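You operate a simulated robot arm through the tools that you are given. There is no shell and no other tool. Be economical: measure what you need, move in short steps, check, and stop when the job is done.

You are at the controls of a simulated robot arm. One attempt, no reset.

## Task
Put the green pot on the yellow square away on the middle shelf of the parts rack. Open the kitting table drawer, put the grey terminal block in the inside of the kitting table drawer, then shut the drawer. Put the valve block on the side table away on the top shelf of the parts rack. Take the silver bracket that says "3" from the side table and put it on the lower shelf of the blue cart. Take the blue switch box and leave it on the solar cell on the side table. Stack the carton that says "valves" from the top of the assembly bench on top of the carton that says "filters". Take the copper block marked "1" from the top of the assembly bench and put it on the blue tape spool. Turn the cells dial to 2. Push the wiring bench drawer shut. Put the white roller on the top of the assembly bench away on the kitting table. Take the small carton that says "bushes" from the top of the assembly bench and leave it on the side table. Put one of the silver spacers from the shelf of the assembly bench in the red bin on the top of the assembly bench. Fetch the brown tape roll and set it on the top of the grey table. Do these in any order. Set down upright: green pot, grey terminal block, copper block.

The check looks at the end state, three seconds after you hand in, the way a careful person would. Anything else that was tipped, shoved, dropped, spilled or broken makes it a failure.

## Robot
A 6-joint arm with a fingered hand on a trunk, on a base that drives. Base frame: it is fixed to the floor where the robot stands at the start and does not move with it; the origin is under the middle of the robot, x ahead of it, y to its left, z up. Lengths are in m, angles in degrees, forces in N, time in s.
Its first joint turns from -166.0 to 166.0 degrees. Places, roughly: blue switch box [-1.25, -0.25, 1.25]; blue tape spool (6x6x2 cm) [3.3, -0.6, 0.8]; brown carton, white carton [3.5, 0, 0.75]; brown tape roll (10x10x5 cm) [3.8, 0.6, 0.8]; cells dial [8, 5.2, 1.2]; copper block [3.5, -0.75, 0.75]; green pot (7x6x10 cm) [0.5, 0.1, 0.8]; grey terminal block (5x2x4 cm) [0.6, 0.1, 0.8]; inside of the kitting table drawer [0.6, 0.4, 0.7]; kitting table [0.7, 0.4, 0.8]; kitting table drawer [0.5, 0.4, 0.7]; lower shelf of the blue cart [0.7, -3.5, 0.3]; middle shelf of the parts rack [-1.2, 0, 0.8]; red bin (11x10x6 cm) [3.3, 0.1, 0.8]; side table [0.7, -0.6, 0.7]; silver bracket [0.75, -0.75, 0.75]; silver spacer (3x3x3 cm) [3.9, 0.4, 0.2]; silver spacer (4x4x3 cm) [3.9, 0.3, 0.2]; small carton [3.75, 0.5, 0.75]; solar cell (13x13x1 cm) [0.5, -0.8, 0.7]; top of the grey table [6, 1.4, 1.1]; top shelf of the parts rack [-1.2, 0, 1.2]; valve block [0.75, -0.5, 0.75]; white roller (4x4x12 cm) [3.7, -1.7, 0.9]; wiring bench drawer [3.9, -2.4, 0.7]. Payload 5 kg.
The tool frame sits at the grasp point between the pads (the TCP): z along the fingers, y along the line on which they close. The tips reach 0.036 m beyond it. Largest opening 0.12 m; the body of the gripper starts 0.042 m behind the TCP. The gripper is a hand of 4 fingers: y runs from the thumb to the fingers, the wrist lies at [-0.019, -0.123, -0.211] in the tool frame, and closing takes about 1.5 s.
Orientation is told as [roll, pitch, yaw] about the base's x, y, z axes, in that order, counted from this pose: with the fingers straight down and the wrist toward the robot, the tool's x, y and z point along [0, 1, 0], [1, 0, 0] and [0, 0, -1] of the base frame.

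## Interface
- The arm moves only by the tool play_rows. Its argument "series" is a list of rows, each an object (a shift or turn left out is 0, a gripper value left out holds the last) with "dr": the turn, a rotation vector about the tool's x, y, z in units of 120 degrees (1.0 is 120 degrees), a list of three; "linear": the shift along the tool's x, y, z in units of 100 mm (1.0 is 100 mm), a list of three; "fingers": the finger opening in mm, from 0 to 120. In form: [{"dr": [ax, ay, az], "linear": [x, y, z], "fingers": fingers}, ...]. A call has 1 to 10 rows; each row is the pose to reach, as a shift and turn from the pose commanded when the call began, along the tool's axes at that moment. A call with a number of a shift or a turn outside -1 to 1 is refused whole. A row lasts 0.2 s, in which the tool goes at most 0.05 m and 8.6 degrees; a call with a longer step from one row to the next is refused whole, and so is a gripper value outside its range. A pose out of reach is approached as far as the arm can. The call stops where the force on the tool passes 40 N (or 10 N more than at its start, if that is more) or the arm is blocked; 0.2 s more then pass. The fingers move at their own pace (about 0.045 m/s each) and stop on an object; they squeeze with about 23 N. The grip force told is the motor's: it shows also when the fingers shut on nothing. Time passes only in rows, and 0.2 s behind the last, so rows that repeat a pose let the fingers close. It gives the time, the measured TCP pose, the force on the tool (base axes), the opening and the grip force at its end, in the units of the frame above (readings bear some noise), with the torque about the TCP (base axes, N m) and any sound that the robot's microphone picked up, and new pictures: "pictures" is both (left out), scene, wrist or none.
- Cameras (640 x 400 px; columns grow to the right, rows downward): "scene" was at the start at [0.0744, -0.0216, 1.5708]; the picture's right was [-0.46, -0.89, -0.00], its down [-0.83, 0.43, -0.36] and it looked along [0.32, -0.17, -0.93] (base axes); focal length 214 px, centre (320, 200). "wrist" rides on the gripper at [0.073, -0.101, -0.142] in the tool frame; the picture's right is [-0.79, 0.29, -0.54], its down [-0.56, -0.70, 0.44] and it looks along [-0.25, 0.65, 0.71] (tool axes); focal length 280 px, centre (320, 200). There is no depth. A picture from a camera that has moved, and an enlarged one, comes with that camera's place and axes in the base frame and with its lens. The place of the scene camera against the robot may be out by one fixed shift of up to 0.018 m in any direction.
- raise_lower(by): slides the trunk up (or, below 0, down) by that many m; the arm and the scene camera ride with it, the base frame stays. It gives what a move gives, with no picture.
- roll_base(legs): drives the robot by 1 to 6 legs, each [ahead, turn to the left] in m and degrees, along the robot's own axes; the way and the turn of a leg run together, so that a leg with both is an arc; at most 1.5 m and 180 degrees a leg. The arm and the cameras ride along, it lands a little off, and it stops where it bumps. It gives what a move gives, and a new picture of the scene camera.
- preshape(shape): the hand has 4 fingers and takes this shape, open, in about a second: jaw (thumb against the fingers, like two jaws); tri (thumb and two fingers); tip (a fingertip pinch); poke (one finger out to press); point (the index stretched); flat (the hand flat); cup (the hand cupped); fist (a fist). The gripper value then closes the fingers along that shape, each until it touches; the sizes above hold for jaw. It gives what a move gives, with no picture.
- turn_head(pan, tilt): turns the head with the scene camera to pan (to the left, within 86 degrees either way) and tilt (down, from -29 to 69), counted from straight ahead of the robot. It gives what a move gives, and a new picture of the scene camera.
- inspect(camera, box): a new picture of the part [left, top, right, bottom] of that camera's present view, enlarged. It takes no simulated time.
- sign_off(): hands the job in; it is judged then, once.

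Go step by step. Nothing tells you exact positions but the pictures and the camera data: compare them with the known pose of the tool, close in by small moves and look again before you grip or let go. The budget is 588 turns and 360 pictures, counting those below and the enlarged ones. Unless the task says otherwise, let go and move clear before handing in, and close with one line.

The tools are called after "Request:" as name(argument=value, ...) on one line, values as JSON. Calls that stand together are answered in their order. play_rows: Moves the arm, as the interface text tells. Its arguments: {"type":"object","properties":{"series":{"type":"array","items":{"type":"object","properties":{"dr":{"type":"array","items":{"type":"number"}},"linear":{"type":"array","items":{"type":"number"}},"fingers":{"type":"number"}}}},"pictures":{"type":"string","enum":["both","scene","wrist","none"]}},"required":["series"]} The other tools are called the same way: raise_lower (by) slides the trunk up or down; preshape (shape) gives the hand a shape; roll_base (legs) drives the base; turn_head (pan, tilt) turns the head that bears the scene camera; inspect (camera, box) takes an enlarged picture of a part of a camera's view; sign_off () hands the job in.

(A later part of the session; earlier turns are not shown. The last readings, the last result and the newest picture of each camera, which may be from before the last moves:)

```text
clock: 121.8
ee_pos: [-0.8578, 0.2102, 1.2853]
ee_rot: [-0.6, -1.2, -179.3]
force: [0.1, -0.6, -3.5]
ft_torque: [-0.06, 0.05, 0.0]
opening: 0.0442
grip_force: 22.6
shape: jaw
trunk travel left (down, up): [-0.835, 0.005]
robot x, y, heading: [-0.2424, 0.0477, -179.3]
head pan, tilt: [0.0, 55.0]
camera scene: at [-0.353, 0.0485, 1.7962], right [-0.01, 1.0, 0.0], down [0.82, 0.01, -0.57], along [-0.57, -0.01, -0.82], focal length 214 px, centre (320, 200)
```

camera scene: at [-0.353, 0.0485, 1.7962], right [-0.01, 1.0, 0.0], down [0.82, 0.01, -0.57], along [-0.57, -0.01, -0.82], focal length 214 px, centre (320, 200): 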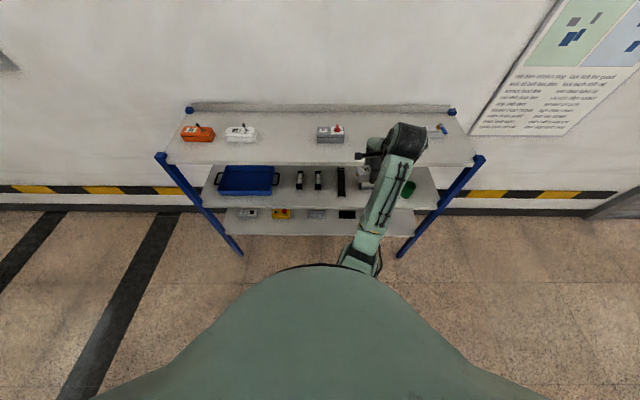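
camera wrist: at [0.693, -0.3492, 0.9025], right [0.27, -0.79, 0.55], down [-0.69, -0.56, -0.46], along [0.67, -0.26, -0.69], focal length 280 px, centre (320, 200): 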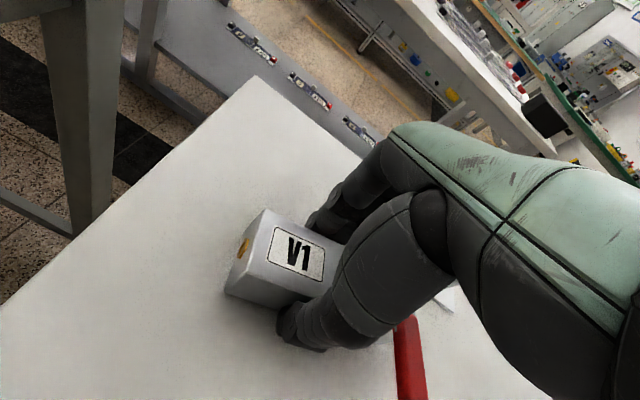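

Request:
roll_base(legs=[[0.29, 0]])

Request:
play_rows(series=[{"linear": [-0.4, 0.1, 0.2]}, {"linear": [-0.4, 0.1, 0.4]}, {"linear": [-0.4, 0.1, 0.4]}])

```text
clock: 123.8
ee_pos: [-1.1494, 0.2095, 1.2856]
ee_rot: [-0.6, -1.3, -179.6]
force: [-0.6, -0.2, -4.2]
ft_torque: [-0.05, 0.06, -0.02]
opening: 0.0445
grip_force: 23.2
shape: jaw
trunk travel left (down, up): [-0.835, 0.005]
robot x, y, heading: [-0.5361, 0.0429, -179.5]
head pan, tilt: [0.0, 55.0]
camera scene: at [-0.6448, 0.045, 1.7963], right [-0.01, 1.0, 0.0], down [0.82, 0.01, -0.57], along [-0.57, -0.01, -0.82], focal length 214 px, centre (320, 200)
```

scene: 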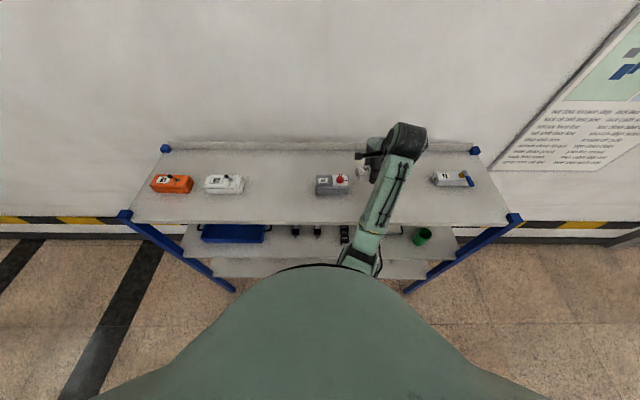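

```text
clock: 124.6
ee_pos: [-1.1631, 0.2481, 1.2444]
ee_rot: [-0.7, -1.2, -179.5]
force: [0.9, -0.4, -3.4]
ft_torque: [-0.09, 0.04, 0.01]
opening: 0.0441
grip_force: 22.7
shape: jaw
trunk travel left (down, up): [-0.835, 0.005]
robot x, y, heading: [-0.5384, 0.0404, -179.6]
head pan, tilt: [0.0, 55.0]
camera scene: at [-0.6474, 0.0436, 1.7961], right [-0.01, 1.0, 0.0], down [0.82, 0.01, -0.57], along [-0.57, -0.01, -0.82], focal length 214 px, centre (320, 200)
camera wrist: at [-1.0585, 0.1748, 1.3856], right [-0.28, 0.78, 0.56], down [0.69, 0.57, -0.45], along [-0.67, 0.25, -0.7], focal length 280 px, centre (320, 200)
```

scene: 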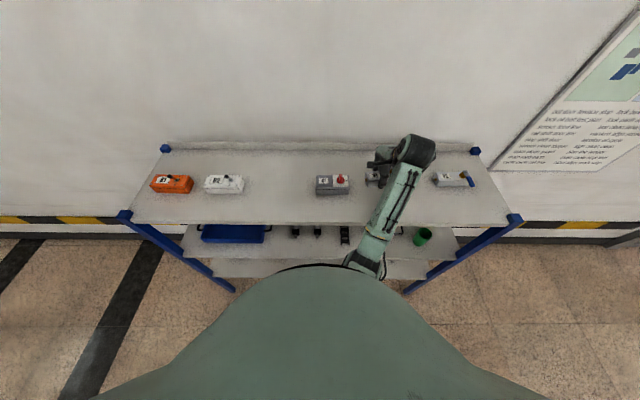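
wrist: 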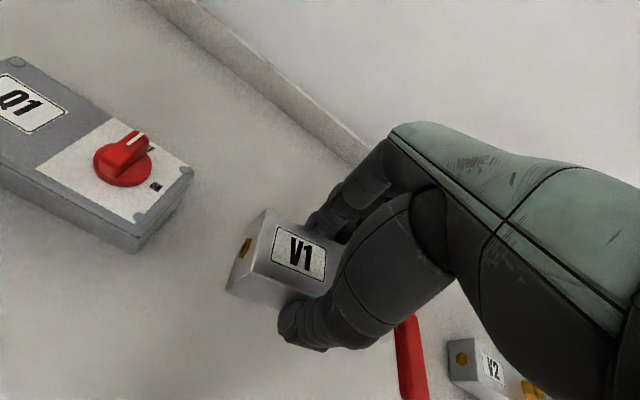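

Request:
play_rows(series=[{"linear": [0, 0, 0.25]}, {"linear": [0, 0, 0.4]}, {"linear": [0, 0, 0.46]}, {"linear": [0, 0, 0.52]}, {"linear": [0, 0, 0.58]}, {"linear": [0, 0, 0.64]}, {"linear": [0, 0, 0.7]}, {"linear": [0, 0, 0.76]}], pictures="none")

```text
clock: 126.2
ee_pos: [-1.1647, 0.2504, 1.1885]
ee_rot: [-1.0, -2.4, -179.5]
force: [6.7, -2.8, 18.2]
ft_torque: [-0.19, -0.61, -0.05]
opening: 0.0451
grip_force: 22.6
shape: jaw
trunk travel left (down, up): [-0.835, 0.005]
robot x, y, heading: [-0.539, 0.0412, -179.3]
head pan, tilt: [0.0, 55.0]
stopped in row 7: the force on the tool passed its limit (the readings are from after the stop); the commanded pose is now the measured one
```

Request:
play_rows(series=[{"linear": [0, 0, -0.04], "dr": [-0.01, 0, 0]}, {"linear": [0, 0, -0.04], "dr": [-0.01, 0, 0]}, {"linear": [0, 0, -0.04], "dr": [-0.01, 0, 0], "fingers": 110}, {"linear": [0, 0, -0.04], "fingers": 110}, {"linear": [0, 0, -0.04], "fingers": 110}, {"linear": [0, 0, -0.04], "fingers": 110}, {"linear": [0, 0, -0.04], "fingers": 110}, {"linear": [0, 0, -0.04], "fingers": 110}], pictures="none")

Request:
play_rows(series=[{"linear": [0, 0, -0.1]}, {"linear": [0, 0, -0.3]}, {"linear": [0, 0, -0.6]}, {"linear": [0, 0, -1]}, {"linear": [0, 0, -1]}])

```text
clock: 128.0
ee_pos: [-1.1666, 0.2501, 1.189]
ee_rot: [-0.9, -2.1, -179.5]
force: [0.2, 0.2, -0.8]
ft_torque: [0.02, 0.05, -0.01]
opening: 0.1099
grip_force: 0.1
shape: jaw
trunk travel left (down, up): [-0.835, 0.005]
robot x, y, heading: [-0.5421, 0.0424, -179.5]
head pan, tilt: [0.0, 55.0]
```

```text
clock: 129.2
ee_pos: [-1.1637, 0.2494, 1.2883]
ee_rot: [-0.7, -2.0, -179.5]
force: [-0.8, 0.7, 0.8]
ft_torque: [0.0, -0.03, 0.03]
opening: 0.1099
grip_force: 0.0
shape: jaw
trunk travel left (down, up): [-0.835, 0.005]
robot x, y, heading: [-0.5369, 0.0432, -179.3]
head pan, tilt: [0.0, 55.0]
camera scene: at [-0.646, 0.0448, 1.7962], right [-0.01, 1.0, 0.0], down [0.82, 0.01, -0.57], along [-0.57, -0.01, -0.82], focal length 214 px, centre (320, 200)
camera wrist: at [-1.057, 0.1762, 1.4276], right [-0.28, 0.78, 0.56], down [0.68, 0.57, -0.46], along [-0.68, 0.26, -0.69], focal length 280 px, centre (320, 200)
```

scene: 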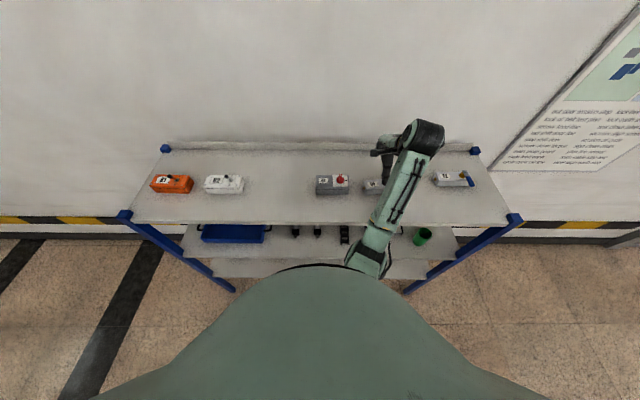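
wrist: 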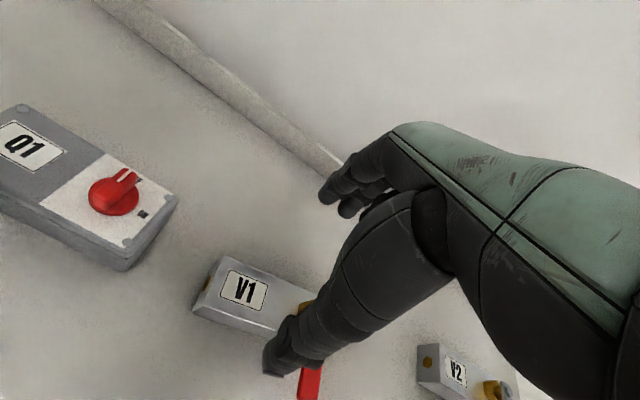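

Valve block placed on the top shelf. Back off and face the kitting table to find the drawer handle.

Request:
roll_base(legs=[[-0.3, 0], [0, 179.5]])

Request:
turn_head(pan=25, tilt=50)

Request:
raise_lower(by=-0.6)

Request:
inspect(camera="scene", box=[0, 0, 640, 400])

```text
clock: 138.6
ee_pos: [0.3831, -0.172, 1.2889]
ee_rot: [-0.9, -2.0, -0.3]
force: [0.0, -0.2, 0.3]
ft_torque: [-0.03, -0.01, -0.01]
opening: 0.11
grip_force: 0.1
shape: jaw
trunk travel left (down, up): [-0.835, 0.005]
robot x, y, heading: [-0.236, 0.0476, -0.3]
head pan, tilt: [0.0, 55.0]
camera scene: at [-0.1419, 0.0478, 1.7962], right [0.0, -1.0, 0.0], down [-0.82, 0.0, -0.57], along [0.57, 0.0, -0.82], focal length 214 px, centre (320, 200)
```

scene: 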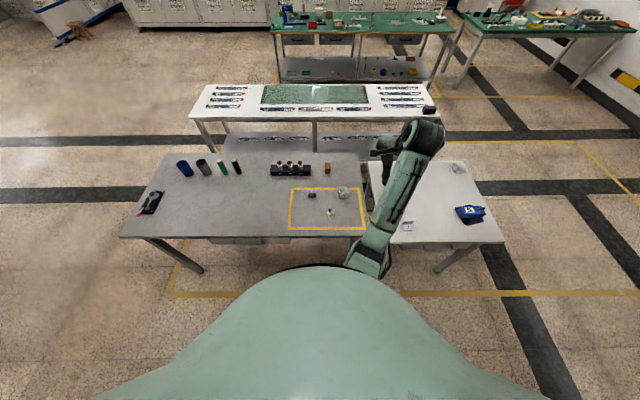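

```text
clock: 139.4
ee_pos: [0.382, -0.1723, 1.2885]
ee_rot: [-0.8, -2.1, -0.4]
force: [0.7, -0.5, -0.9]
ft_torque: [-0.01, 0.01, 0.01]
opening: 0.1101
grip_force: 0.1
shape: jaw
trunk travel left (down, up): [-0.835, 0.005]
robot x, y, heading: [-0.2372, 0.0448, -0.2]
head pan, tilt: [25.0, 50.0]
camera scene: at [-0.1441, 0.0803, 1.8027], right [0.42, -0.91, 0.0], down [-0.7, -0.32, -0.64], along [0.58, 0.27, -0.77], focal length 214 px, centre (320, 200)
```

scene: 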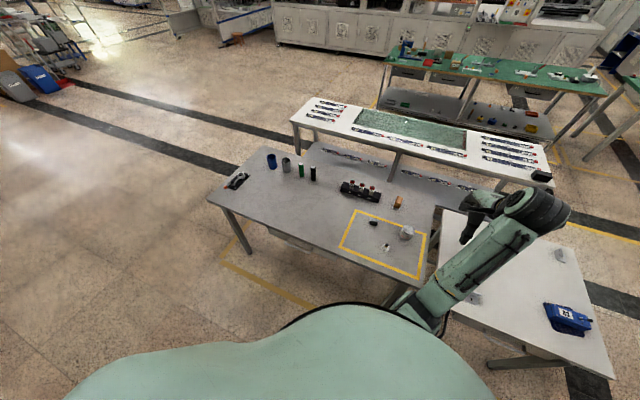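

```text
refused: -0.6 is not a number from -0.4 to 0.4
```

```text
1.00 times, centred on (320, 200) of scene
camera zoom: at [-0.1441, 0.0803, 1.8027], right [0.42, -0.91, 0.0], down [-0.7, -0.32, -0.64], along [0.58, 0.27, -0.77], focal length 214 px, centre (320, 200)
```

zoom: 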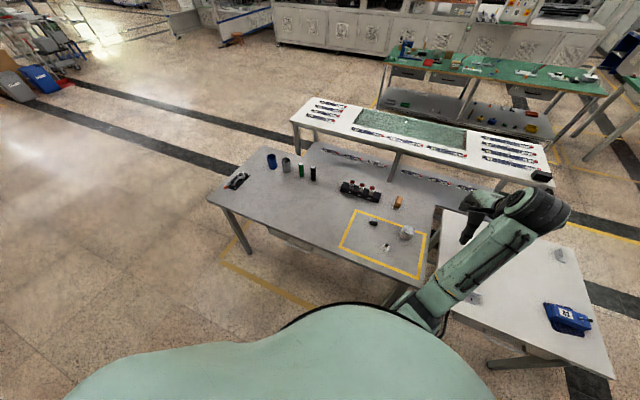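

Request:
roll_base(legs=[[-0.3, 0]])

Request:
raise_lower(by=-0.4)

Request:
turn_head(pan=20, tilt=35)

Request:
inspect(camera="scene", box=[200, 130, 440, 280])

```text
clock: 141.5
ee_pos: [0.0816, -0.171, 1.2878]
ee_rot: [-0.8, -1.9, -0.3]
force: [1.1, -0.6, -0.4]
ft_torque: [0.01, 0.02, 0.02]
opening: 0.1102
grip_force: 0.0
shape: jaw
trunk travel left (down, up): [-0.835, 0.005]
robot x, y, heading: [-0.5408, 0.0462, -0.3]
head pan, tilt: [25.0, 50.0]
camera scene: at [-0.4445, 0.0815, 1.8026], right [0.42, -0.91, 0.0], down [-0.7, -0.32, -0.64], along [0.58, 0.27, -0.77], focal length 214 px, centre (320, 200)
```

scene: 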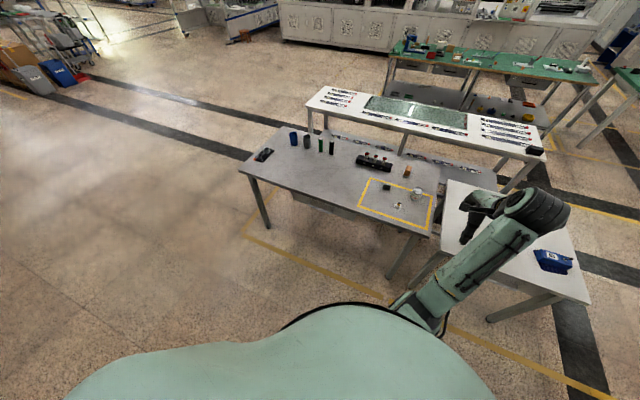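

```text
clock: 145.3
ee_pos: [0.0808, -0.1715, 0.888]
ee_rot: [-0.9, -2.0, -0.3]
force: [-0.1, -0.5, -0.2]
ft_torque: [-0.04, 0.0, -0.03]
opening: 0.1099
grip_force: 0.0
shape: jaw
trunk travel left (down, up): [-0.435, 0.405]
robot x, y, heading: [-0.5394, 0.0453, -0.3]
head pan, tilt: [25.0, 50.0]
```

```text
clock: 146.1
ee_pos: [0.0805, -0.1717, 0.8887]
ee_rot: [-0.9, -2.0, -0.4]
force: [-0.4, 0.6, -0.8]
ft_torque: [0.0, 0.0, 0.01]
opening: 0.1097
grip_force: 0.0
shape: jaw
trunk travel left (down, up): [-0.435, 0.405]
robot x, y, heading: [-0.5389, 0.046, -0.3]
head pan, tilt: [20.0, 35.0]
camera scene: at [-0.4334, 0.0792, 1.4244], right [0.34, -0.94, 0.0], down [-0.54, -0.19, -0.82], along [0.77, 0.28, -0.57], focal length 214 px, centre (320, 200)
```

scene: 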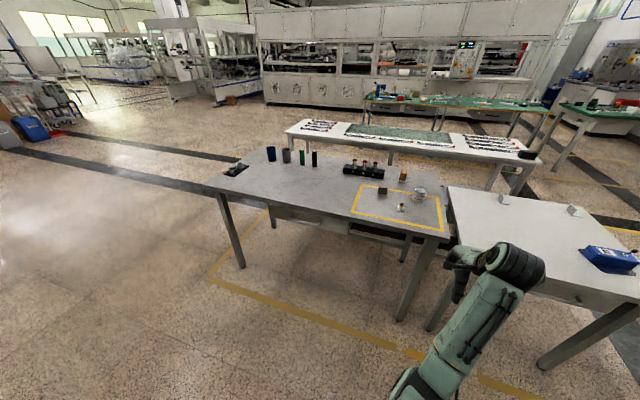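

```text
2.67 times, centred on (320, 205) of scene
camera zoom: at [-0.4334, 0.0792, 1.4244], right [0.34, -0.94, 0.0], down [-0.54, -0.19, -0.82], along [0.77, 0.28, -0.57], focal length 572 px, centre (320, 187)
```

zoom: 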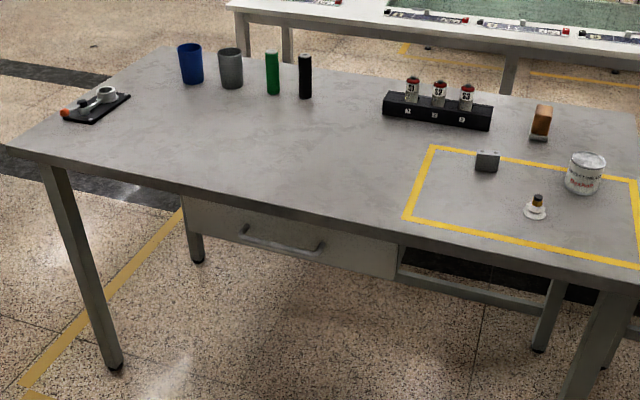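

The drawer handle is a horizontal bar at about (0.35, 0.444, 0.69). I'll line the robot up with it and turn the hand to point forward.

Request:
roll_base(legs=[[0, 90], [0.58, 0], [0, -90]])

Request:
play_rows(series=[{"dr": [-0.07, 0, 0]}, {"dr": [-0.14, 0, 0]}, {"dr": [-0.21, 0, 0]}, {"dr": [-0.28, 0, 0]}, {"dr": [-0.35, 0, 0]}, {"dr": [-0.42, 0, 0]}, {"dr": [-0.49, 0, 0]}, {"dr": [-0.56, 0, 0]}, {"dr": [-0.63, 0, 0]}, {"dr": [-0.7, 0, 0]}])

```text
clock: 157.2
ee_pos: [0.0755, 0.409, 0.888]
ee_rot: [-0.8, -2.1, -0.9]
force: [0.2, -0.6, 0.4]
ft_torque: [0.0, 0.03, 0.0]
opening: 0.1099
grip_force: 0.0
shape: jaw
trunk travel left (down, up): [-0.435, 0.405]
robot x, y, heading: [-0.5457, 0.6305, -0.7]
head pan, tilt: [20.0, 35.0]
camera scene: at [-0.4359, 0.6644, 1.4245], right [0.33, -0.94, 0.0], down [-0.54, -0.19, -0.82], along [0.77, 0.27, -0.57], focal length 214 px, centre (320, 200)
```

scene: 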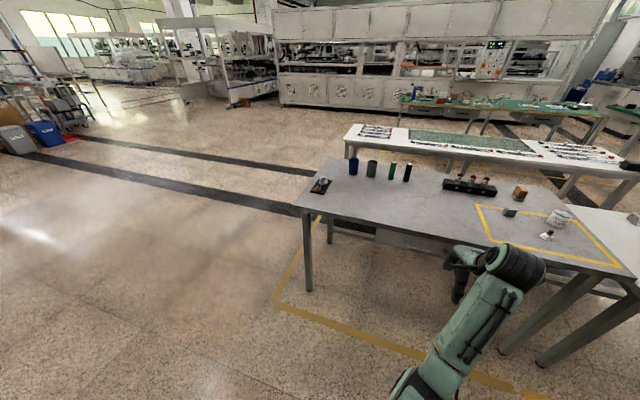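

```text
clock: 159.3
ee_pos: [0.0753, 0.4089, 0.8877]
ee_rot: [-13.3, -85.9, 12.3]
force: [-0.1, -0.1, 0.8]
ft_torque: [0.03, -0.01, 0.02]
opening: 0.1099
grip_force: 0.1
shape: jaw
trunk travel left (down, up): [-0.435, 0.405]
robot x, y, heading: [-0.5419, 0.6311, -0.5]
head pan, tilt: [20.0, 35.0]
camera scene: at [-0.4357, 0.6644, 1.4245], right [0.33, -0.94, 0.0], down [-0.54, -0.19, -0.82], along [0.77, 0.27, -0.57], focal length 214 px, centre (320, 200)
camera wrist: at [-0.0727, 0.484, 0.7971], right [-0.53, -0.78, 0.34], down [0.38, -0.58, -0.72], along [0.75, -0.25, 0.61], focal length 280 px, centre (320, 200)
```

scene: 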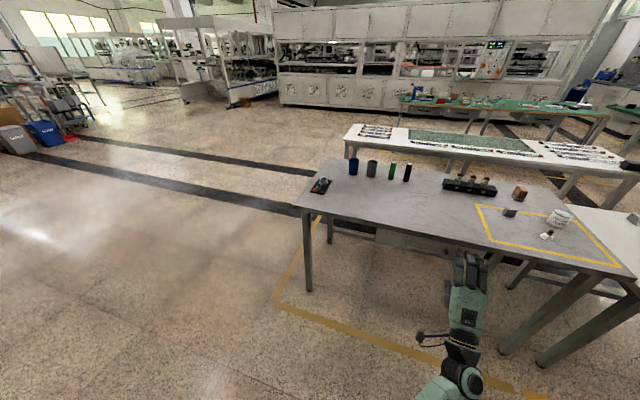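
wrist: 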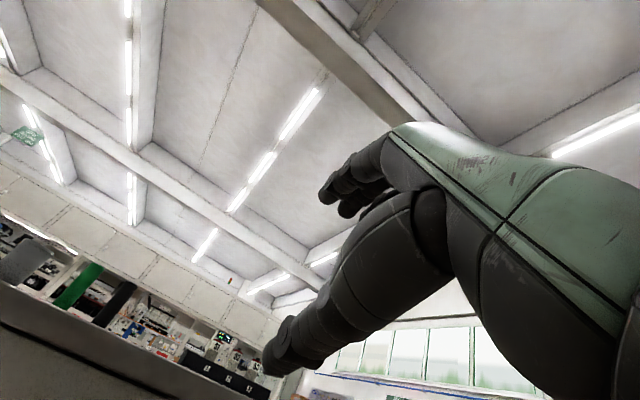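

Request:
play_rows(series=[{"dr": [-0.035, 0, 0], "fingers": 60}, {"dr": [-0.035, 0, 0], "fingers": 60}, {"dr": [-0.035, 0, 0], "fingers": 60}, {"dr": [-0.035, 0, 0], "fingers": 60}], pictures="none")

Request:
raise_lower(by=-0.2)

Request:
turn_head(pan=-10, tilt=30)

Request:
inspect(camera="scene", box=[200, 120, 440, 270])

```text
clock: 160.3
ee_pos: [0.075, 0.4107, 0.8878]
ee_rot: [-107.0, -89.0, 106.3]
force: [0.1, -0.2, 0.7]
ft_torque: [-0.01, 0.01, 0.01]
opening: 0.0605
grip_force: 0.0
shape: jaw
trunk travel left (down, up): [-0.435, 0.405]
robot x, y, heading: [-0.5457, 0.6321, -0.7]
head pan, tilt: [20.0, 35.0]
```

```text
clock: 162.5
ee_pos: [0.0758, 0.4099, 0.6875]
ee_rot: [-106.8, -89.1, 105.8]
force: [0.1, 0.8, -0.7]
ft_torque: [0.0, -0.03, 0.05]
opening: 0.0603
grip_force: 0.1
shape: jaw
trunk travel left (down, up): [-0.235, 0.605]
robot x, y, heading: [-0.5451, 0.6287, -0.8]
head pan, tilt: [20.0, 35.0]
```

```text
clock: 163.5
ee_pos: [0.0756, 0.4099, 0.6887]
ee_rot: [-106.2, -89.0, 105.5]
force: [0.4, -1.3, 0.2]
ft_torque: [0.01, 0.02, -0.02]
opening: 0.0605
grip_force: 0.0
shape: jaw
trunk travel left (down, up): [-0.235, 0.605]
robot x, y, heading: [-0.5412, 0.6318, -0.6]
head pan, tilt: [-10.0, 30.0]
camera scene: at [-0.4302, 0.6188, 1.2322], right [-0.19, -0.98, 0.0], down [-0.49, 0.09, -0.87], along [0.85, -0.16, -0.5], focal length 214 px, centre (320, 200)
```

scene: 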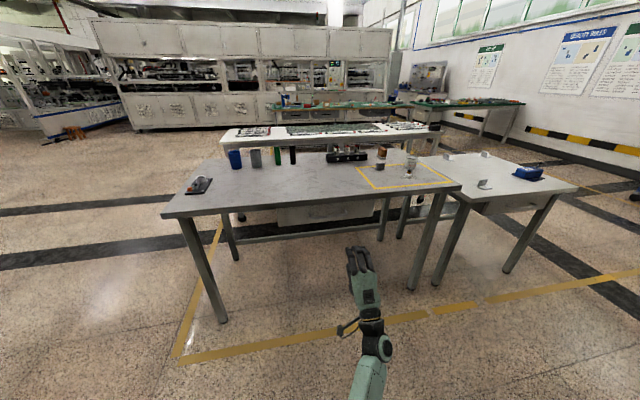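

```text
2.67 times, centred on (320, 195) of scene
camera zoom: at [-0.4302, 0.6188, 1.2322], right [-0.19, -0.98, 0.0], down [-0.49, 0.09, -0.87], along [0.85, -0.16, -0.5], focal length 572 px, centre (320, 213)
```

zoom: 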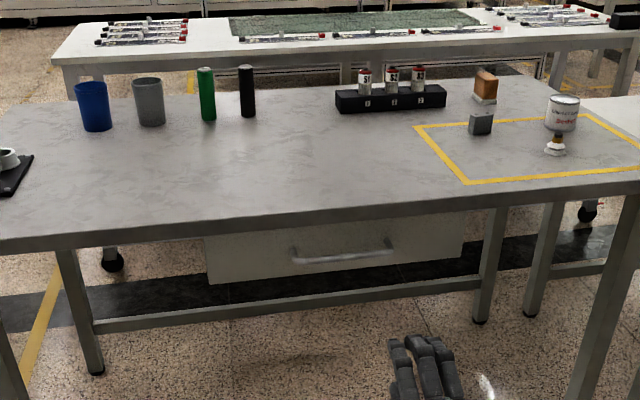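

Request:
roll_base(legs=[[0.18, 0]])

Request:
play_rows(series=[{"linear": [0.25, 0.1, 0]}, {"linear": [0.25, 0.1, 0]}])

Request:
inspect(camera="scene", box=[240, 200, 440, 325])

```text
clock: 165.0
ee_pos: [0.2529, 0.4076, 0.6887]
ee_rot: [-103.6, -89.1, 102.8]
force: [0.6, 0.0, -1.1]
ft_torque: [-0.01, -0.01, 0.0]
opening: 0.0605
grip_force: 0.0
shape: jaw
trunk travel left (down, up): [-0.235, 0.605]
robot x, y, heading: [-0.3688, 0.6269, -0.7]
head pan, tilt: [-10.0, 30.0]
camera scene: at [-0.2529, 0.6166, 1.2322], right [-0.19, -0.98, 0.0], down [-0.49, 0.09, -0.87], along [0.85, -0.16, -0.5], focal length 214 px, centre (320, 200)
```

scene: 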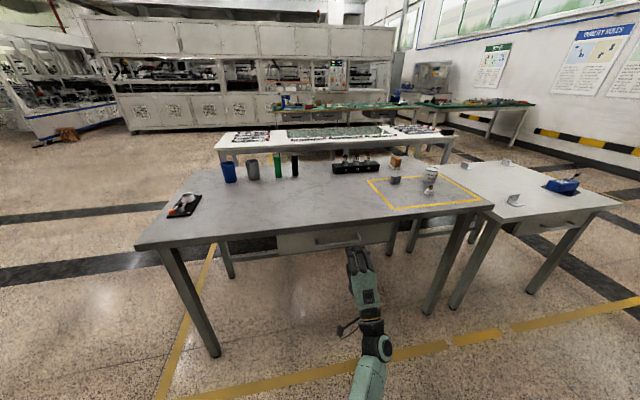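

```text
clock: 165.6
ee_pos: [0.2523, 0.4345, 0.6985]
ee_rot: [-106.6, -89.1, 105.8]
force: [-0.4, 0.1, 0.1]
ft_torque: [0.03, 0.01, 0.01]
opening: 0.0605
grip_force: 0.1
shape: jaw
trunk travel left (down, up): [-0.235, 0.605]
robot x, y, heading: [-0.3661, 0.632, -0.8]
head pan, tilt: [-10.0, 30.0]
camera scene: at [-0.2537, 0.6166, 1.2322], right [-0.19, -0.98, 0.0], down [-0.49, 0.09, -0.87], along [0.85, -0.16, -0.5], focal length 214 px, centre (320, 200)
camera wrist: at [0.1107, 0.5077, 0.5968], right [-0.55, -0.78, 0.3], down [0.44, -0.58, -0.69], along [0.71, -0.25, 0.66], focal length 280 px, centre (320, 200)
```

scene: 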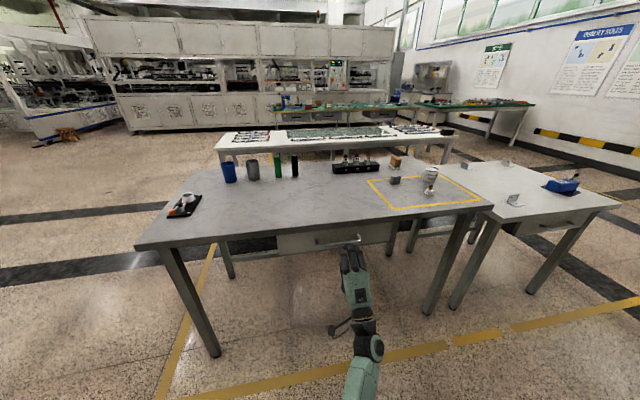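
wrist: 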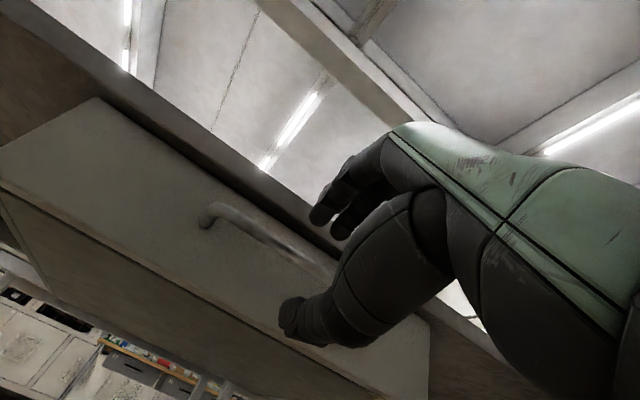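

```text
3.20 times, centred on (340, 262) of scene
camera zoom: at [-0.2537, 0.6166, 1.2322], right [-0.19, -0.98, 0.0], down [-0.49, 0.09, -0.87], along [0.85, -0.16, -0.5], focal length 686 px, centre (256, 0)
```

zoom: 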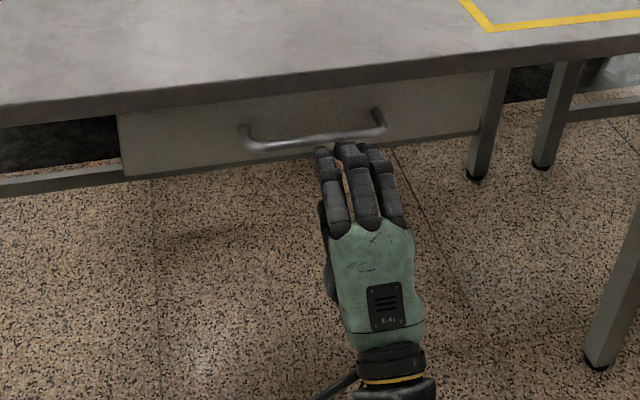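

Request:
play_rows(series=[{"linear": [0, 0.06, 0.2]}, {"linear": [0, 0.06, 0.4]}, {"linear": [0, 0.06, 0.55]}, {"linear": [0, 0.06, 0.62]}, {"linear": [0, 0.06, 0.62]}])

Request:
inspect(camera="scene", box=[270, 210, 410, 298])

```text
clock: 166.8
ee_pos: [0.3134, 0.4318, 0.7029]
ee_rot: [-105.7, -89.1, 104.8]
force: [0.4, 0.1, 0.1]
ft_torque: [-0.01, -0.01, 0.02]
opening: 0.0606
grip_force: 0.0
shape: jaw
trunk travel left (down, up): [-0.235, 0.605]
robot x, y, heading: [-0.3652, 0.6289, -0.9]
head pan, tilt: [-10.0, 30.0]
camera scene: at [-0.2537, 0.6166, 1.2323], right [-0.19, -0.98, 0.0], down [-0.49, 0.09, -0.87], along [0.85, -0.16, -0.5], focal length 214 px, centre (320, 200)
camera wrist: at [0.1725, 0.5061, 0.6013], right [-0.55, -0.78, 0.3], down [0.44, -0.58, -0.69], along [0.71, -0.25, 0.66], focal length 280 px, centre (320, 200)
```

scene: 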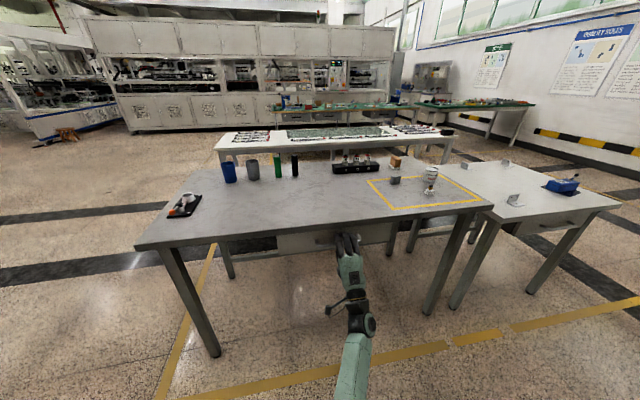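
wrist: 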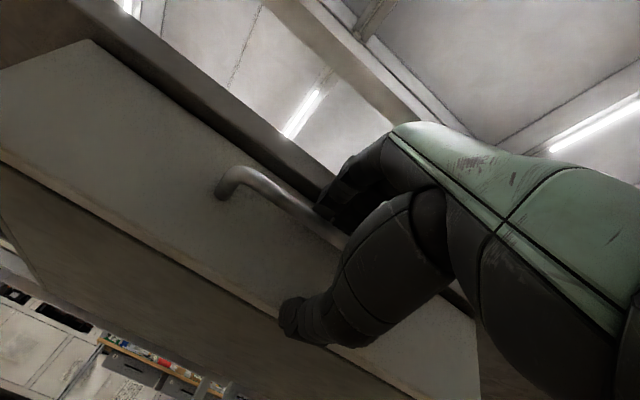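

```text
4.55 times, centred on (340, 254) of scene
camera zoom: at [-0.2537, 0.6166, 1.2323], right [-0.19, -0.98, 0.0], down [-0.49, 0.09, -0.87], along [0.85, -0.16, -0.5], focal length 975 px, centre (229, -46)
```

zoom: 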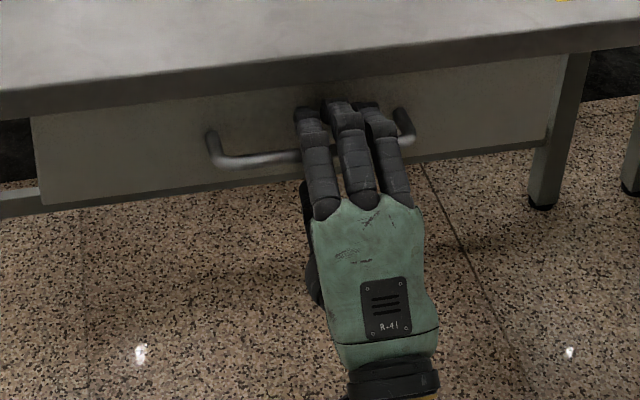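

The bar lies between fingers and thumb. Close on it.

Request:
play_rows(series=[{"fingers": 5}, {"fingers": 5}, {"fingers": 5}, {"fingers": 5}, {"fingers": 5}, {"fingers": 5}, {"fingers": 5}])

Request:
inspect(camera="scene", box=[270, 210, 410, 298])

```text
clock: 168.4
ee_pos: [0.3138, 0.4326, 0.7037]
ee_rot: [-115.3, -89.0, 114.5]
force: [0.7, 0.0, 16.5]
ft_torque: [-0.15, -0.18, 0.04]
opening: 0.0055
grip_force: 0.2
shape: jaw
trunk travel left (down, up): [-0.235, 0.605]
robot x, y, heading: [-0.3647, 0.6267, -0.8]
head pan, tilt: [-10.0, 30.0]
camera scene: at [-0.2555, 0.6171, 1.2325], right [-0.19, -0.98, 0.0], down [-0.49, 0.09, -0.87], along [0.85, -0.16, -0.5], focal length 214 px, centre (320, 200)
camera wrist: at [0.1717, 0.5062, 0.6029], right [-0.55, -0.78, 0.3], down [0.44, -0.58, -0.69], along [0.71, -0.25, 0.66], focal length 280 px, centre (320, 200)
```

scene: 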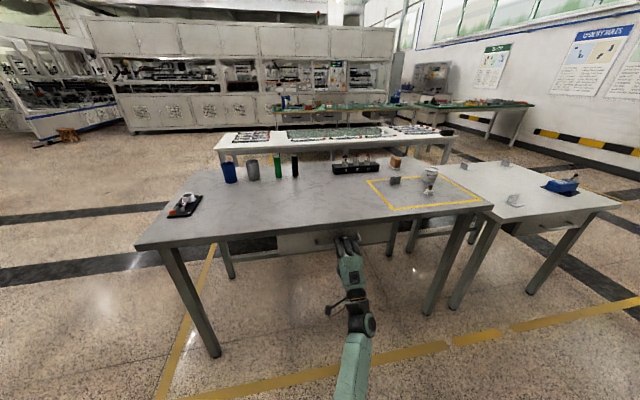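
wrist: 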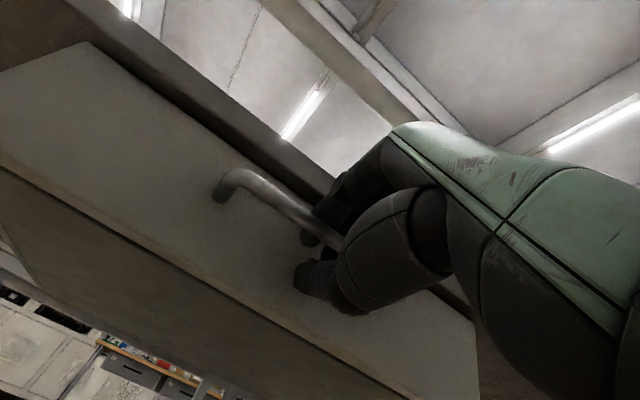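

```text
4.55 times, centred on (340, 254) of scene
camera zoom: at [-0.2555, 0.6171, 1.2325], right [-0.19, -0.98, 0.0], down [-0.49, 0.09, -0.87], along [0.85, -0.16, -0.5], focal length 975 px, centre (229, -46)
```

zoom: 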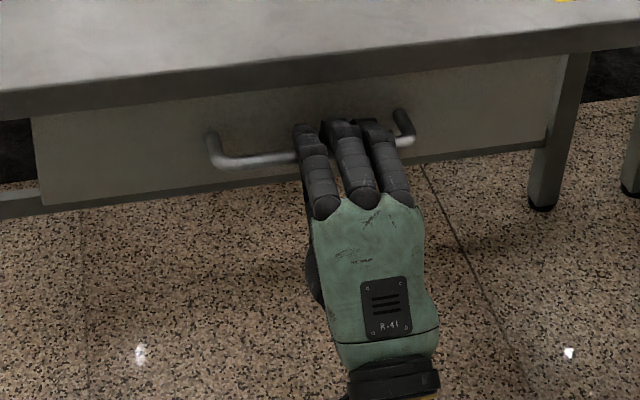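

The fingers are hooked over the bar. Pull back gently.

Request:
play_rows(series=[{"linear": [0, 0, -0.15], "fingers": 0}, {"linear": [0, 0, -0.3], "fingers": 0}, {"linear": [0, 0, -0.5]}, {"linear": [0, 0, -0.7]}, {"linear": [0, 0, -0.9]}, {"linear": [0, 0, -0.9]}])

```text
clock: 169.8
ee_pos: [0.2238, 0.4347, 0.7051]
ee_rot: [-107.1, -89.2, 106.5]
force: [0.1, -9.4, 9.7]
ft_torque: [0.14, -0.1, -0.03]
opening: 0.0018
grip_force: 23.1
shape: jaw
trunk travel left (down, up): [-0.235, 0.605]
robot x, y, heading: [-0.3673, 0.631, -0.9]
head pan, tilt: [-10.0, 30.0]
camera scene: at [-0.2546, 0.6159, 1.2323], right [-0.19, -0.98, 0.0], down [-0.49, 0.09, -0.87], along [0.85, -0.16, -0.5], focal length 214 px, centre (320, 200)
camera wrist: at [0.0827, 0.5084, 0.6027], right [-0.56, -0.78, 0.3], down [0.44, -0.58, -0.69], along [0.71, -0.25, 0.66], focal length 280 px, centre (320, 200)
```

scene: 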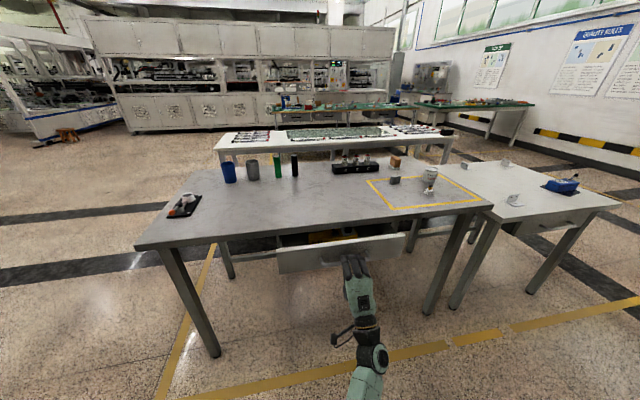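
wrist: 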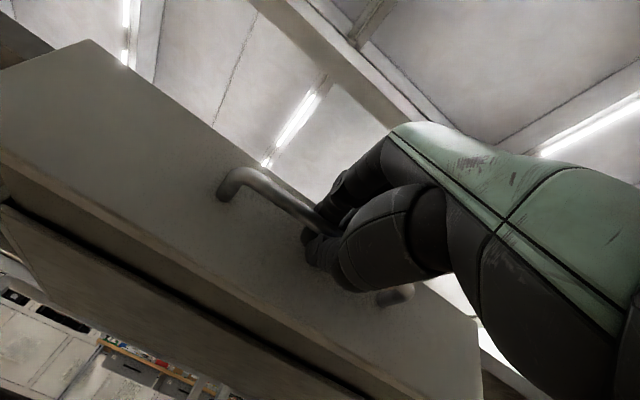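

Request:
roll_base(legs=[[-0.15, 0]])

Request:
inspect(camera="scene", box=[200, 190, 440, 340])

```text
clock: 171.2
ee_pos: [0.0718, 0.4393, 0.7043]
ee_rot: [-108.4, -89.1, 107.7]
force: [-0.7, 1.9, 4.6]
ft_torque: [-0.06, -0.02, 0.05]
opening: 0.0015
grip_force: 23.0
shape: jaw
trunk travel left (down, up): [-0.235, 0.605]
robot x, y, heading: [-0.5194, 0.6298, -0.4]
head pan, tilt: [-10.0, 30.0]
camera scene: at [-0.4076, 0.6189, 1.2324], right [-0.18, -0.98, 0.0], down [-0.49, 0.09, -0.87], along [0.85, -0.16, -0.5], focal length 214 px, centre (320, 200)
```

scene: 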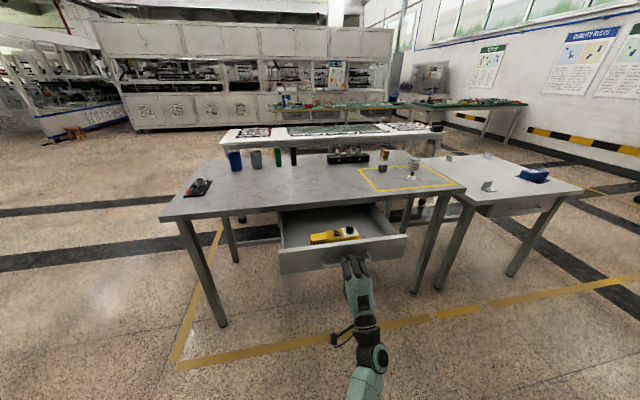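

```text
2.67 times, centred on (320, 265) of scene
camera zoom: at [-0.4076, 0.6189, 1.2324], right [-0.18, -0.98, 0.0], down [-0.49, 0.09, -0.87], along [0.85, -0.16, -0.5], focal length 572 px, centre (320, 27)
```

zoom: 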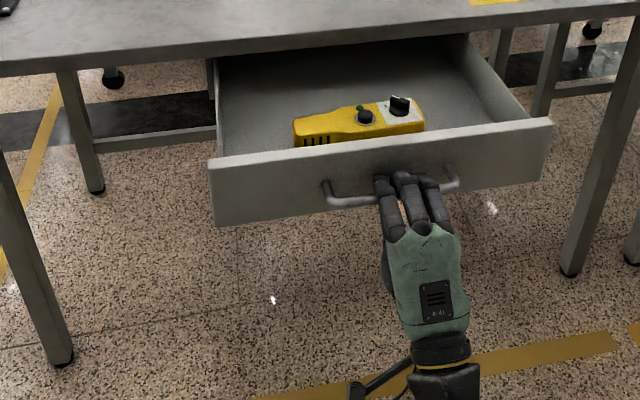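

Drawer is open. Release the handle and back off.

Request:
play_rows(series=[{"fingers": 70}, {"fingers": 70}, {"fingers": 70}, {"fingers": 70}, {"fingers": 70}, {"fingers": 70}], pictures="none")

Request:
roll_base(legs=[[-0.15, 0]])

Request:
inspect(camera="scene", box=[200, 130, 440, 280])

```text
clock: 172.6
ee_pos: [0.0725, 0.4388, 0.7047]
ee_rot: [-105.7, -89.1, 105.1]
force: [0.2, 0.1, 0.5]
ft_torque: [0.0, 0.01, 0.01]
opening: 0.0696
grip_force: 0.0
shape: jaw
trunk travel left (down, up): [-0.235, 0.605]
robot x, y, heading: [-0.516, 0.6309, -0.3]
head pan, tilt: [-10.0, 30.0]
```

```text
clock: 173.9
ee_pos: [-0.0783, 0.4376, 0.7049]
ee_rot: [-108.3, -89.1, 107.5]
force: [-0.2, 0.2, 0.0]
ft_torque: [0.0, 0.01, 0.0]
opening: 0.0696
grip_force: 0.1
shape: jaw
trunk travel left (down, up): [-0.235, 0.605]
robot x, y, heading: [-0.6667, 0.6351, -0.7]
head pan, tilt: [-10.0, 30.0]
camera scene: at [-0.5566, 0.6198, 1.2324], right [-0.19, -0.98, 0.0], down [-0.49, 0.09, -0.87], along [0.85, -0.16, -0.5], focal length 214 px, centre (320, 200)
```

scene: 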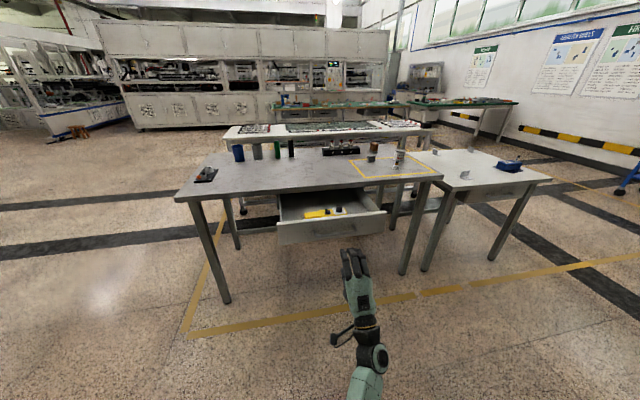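

```text
2.67 times, centred on (320, 205) of scene
camera zoom: at [-0.5566, 0.6198, 1.2324], right [-0.19, -0.98, 0.0], down [-0.49, 0.09, -0.87], along [0.85, -0.16, -0.5], focal length 572 px, centre (320, 187)
```

zoom: 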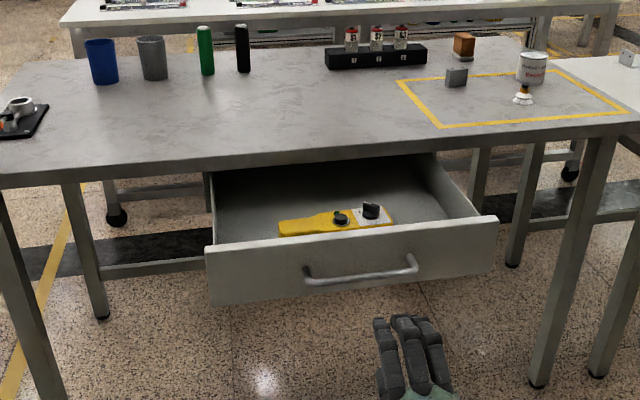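

Request:
raise_lower(by=0.4)

Request:
play_rows(series=[{"dr": [0.07, 0, 0], "fingers": 80}, {"dr": [0.14, 0, 0]}, {"dr": [0.21, 0, 0]}, {"dr": [0.28, 0, 0]}, {"dr": [0.35, 0, 0]}, {"dr": [0.42, 0, 0]}, {"dr": [0.49, 0, 0]}, {"dr": [0.56, 0, 0]}, {"dr": [0.63, 0, 0]}, {"dr": [0.7, 0, 0]}], pictures="none")

Request:
play_rows(series=[{"dr": [0.045, 0, 0]}, {"dr": [0.045, 0, 0]}], pictures="none")

Request:
roll_base(legs=[[0, -77], [0.8, 0], [0, 78], [0.45, 0]])

```text
clock: 177.8
ee_pos: [-0.0785, 0.4388, 1.1033]
ee_rot: [-105.8, -89.1, 104.8]
force: [-0.5, 0.2, 0.8]
ft_torque: [0.02, 0.0, -0.01]
opening: 0.0697
grip_force: 0.0
shape: jaw
trunk travel left (down, up): [-0.635, 0.205]
robot x, y, heading: [-0.6718, 0.6326, -0.7]
head pan, tilt: [-10.0, 30.0]
```

```text
clock: 179.9
ee_pos: [-0.0772, 0.4377, 1.102]
ee_rot: [-0.9, -6.1, -0.8]
force: [0.6, -0.4, 0.2]
ft_torque: [0.0, 0.0, 0.0]
opening: 0.0799
grip_force: 0.1
shape: jaw
trunk travel left (down, up): [-0.635, 0.205]
robot x, y, heading: [-0.6695, 0.6306, -0.6]
head pan, tilt: [-10.0, 30.0]
```

```text
clock: 180.6
ee_pos: [-0.0734, 0.4359, 1.0986]
ee_rot: [-0.8, -1.0, -0.9]
force: [-0.4, 0.8, 0.2]
ft_torque: [-0.01, -0.04, 0.01]
opening: 0.0798
grip_force: 0.1
shape: jaw
out of reach, approached as far as the arm can: row 1, 2
trunk travel left (down, up): [-0.635, 0.205]
robot x, y, heading: [-0.669, 0.632, -0.9]
head pan, tilt: [-10.0, 30.0]
```

```text
clock: 193.8
ee_pos: [0.5152, -0.3973, 1.0987]
ee_rot: [-0.9, -1.0, -3.0]
force: [-0.6, -0.2, -0.8]
ft_torque: [0.0, 0.03, 0.03]
opening: 0.0795
grip_force: 0.0
shape: jaw
trunk travel left (down, up): [-0.635, 0.205]
robot x, y, heading: [-0.0723, -0.1811, -3.1]
head pan, tilt: [-10.0, 30.0]
camera scene: at [0.0402, -0.1948, 1.6322], right [-0.22, -0.97, 0.0], down [-0.49, 0.11, -0.87], along [0.84, -0.19, -0.5], focal length 214 px, centre (320, 200)
```

scene: 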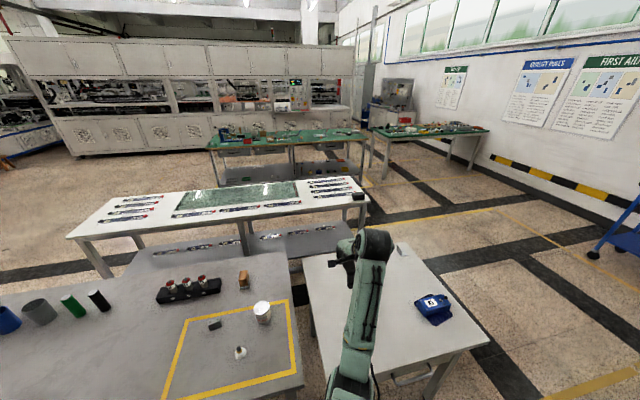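

Request:
roll_base(legs=[[0, 33]])

Request:
turn_head(pan=5, tilt=50)

Request:
inspect(camera="wrist", box=[0, 0, 640, 400])

```text
clock: 195.8
ee_pos: [0.5375, -0.0311, 1.0986]
ee_rot: [-0.9, -1.0, 30.8]
force: [0.0, 0.3, 0.0]
ft_torque: [-0.02, 0.0, 0.01]
opening: 0.08
grip_force: 0.0
shape: jaw
trunk travel left (down, up): [-0.635, 0.205]
robot x, y, heading: [-0.0752, -0.1806, 30.8]
head pan, tilt: [-10.0, 30.0]
camera scene: at [0.0321, -0.1251, 1.6322], right [0.36, -0.93, 0.0], down [-0.47, -0.18, -0.87], along [0.81, 0.31, -0.5], focal length 214 px, centre (320, 200)
```

scene: 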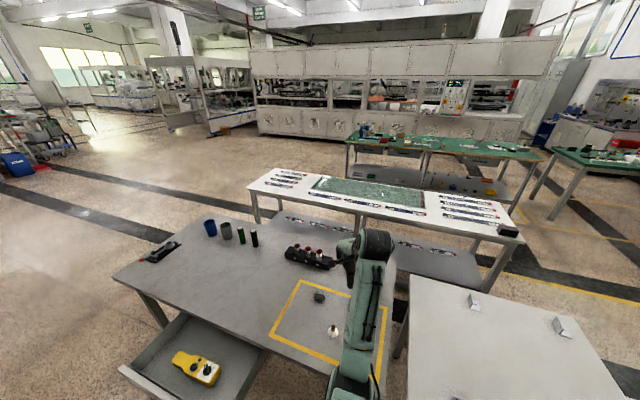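

```text
clock: 196.6
ee_pos: [0.5372, -0.0318, 1.0975]
ee_rot: [-0.8, -1.0, 30.9]
force: [-0.4, 0.2, 0.9]
ft_torque: [0.02, -0.02, 0.0]
opening: 0.08
grip_force: 0.1
shape: jaw
trunk travel left (down, up): [-0.635, 0.205]
robot x, y, heading: [-0.0678, -0.1806, 31.0]
head pan, tilt: [5.0, 50.0]
camera scene: at [0.0101, -0.1125, 1.6028], right [0.59, -0.81, 0.0], down [-0.62, -0.45, -0.64], along [0.52, 0.38, -0.77], focal length 214 px, centre (320, 200)
```

scene: 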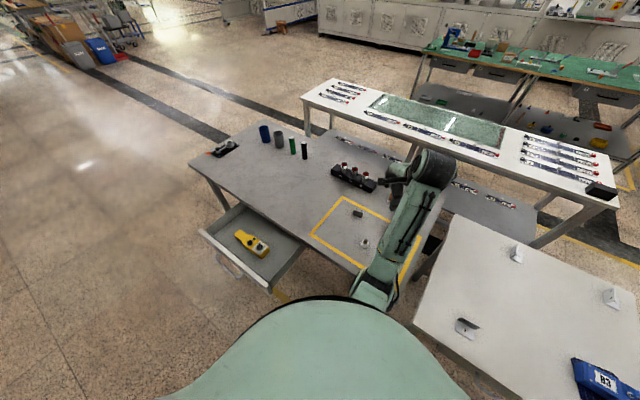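

```text
1.00 times, centred on (320, 200) of wrist
camera zoom: at [0.4093, -0.0196, 1.2397], right [0.64, -0.53, 0.56], down [-0.3, -0.84, -0.45], along [0.71, 0.12, -0.7], focal length 280 px, centre (320, 200)
```

zoom: 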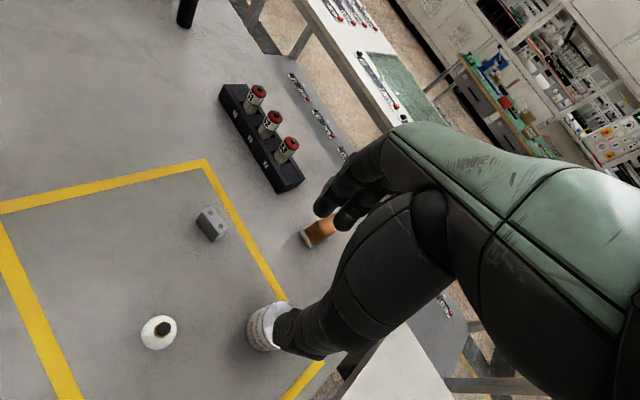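

Request:
play_rows(series=[{"linear": [0.2, 0.3, 0], "dr": [0, 0, 0.06]}, {"linear": [0.4, 0.6, 0], "dr": [0, 0, 0.12]}, {"linear": [0.6, 0.85, 0], "dr": [0, 0, 0.18]}, {"linear": [0.72, 1.0, 0], "dr": [0, 0, 0.23]}, {"linear": [0.72, 1.0, 0], "dr": [0, 0, 0.258]}, {"linear": [0.72, 1.0, 0], "dr": [0, 0, 0.258]}], pictures="none")

Request:
raise_lower(by=-0.13)

Request:
inspect(camera="wrist", box=[0, 0, 640, 400])

```text
clock: 198.0
ee_pos: [0.5856, 0.0815, 1.0976]
ee_rot: [-0.3, -1.3, -0.2]
force: [0.6, 0.1, -0.4]
ft_torque: [0.01, -0.01, -0.02]
opening: 0.0799
grip_force: 0.0
shape: jaw
trunk travel left (down, up): [-0.635, 0.205]
robot x, y, heading: [-0.0738, -0.1781, 31.2]
head pan, tilt: [5.0, 50.0]
```

```text
clock: 199.6
ee_pos: [0.5853, 0.0814, 0.9699]
ee_rot: [-0.2, -1.5, -0.1]
force: [-1.2, -0.1, -0.3]
ft_torque: [0.0, 0.02, 0.03]
opening: 0.0796
grip_force: 0.1
shape: jaw
trunk travel left (down, up): [-0.505, 0.335]
robot x, y, heading: [-0.0729, -0.1753, 31.1]
head pan, tilt: [5.0, 50.0]
```

```text
1.00 times, centred on (320, 200) of wrist
camera zoom: at [0.4802, 0.1558, 1.1101], right [0.27, -0.79, 0.55], down [-0.69, -0.56, -0.46], along [0.67, -0.26, -0.7], focal length 280 px, centre (320, 200)
```

zoom: 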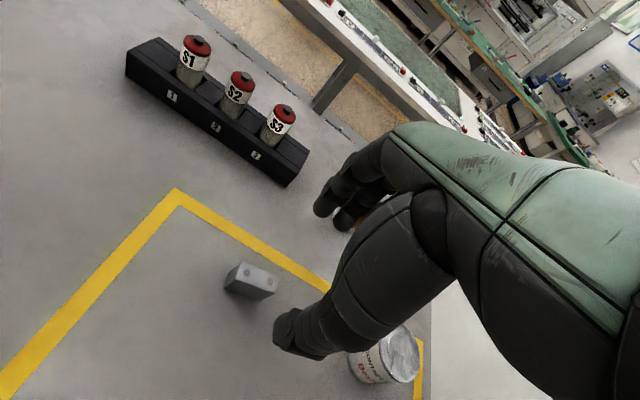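

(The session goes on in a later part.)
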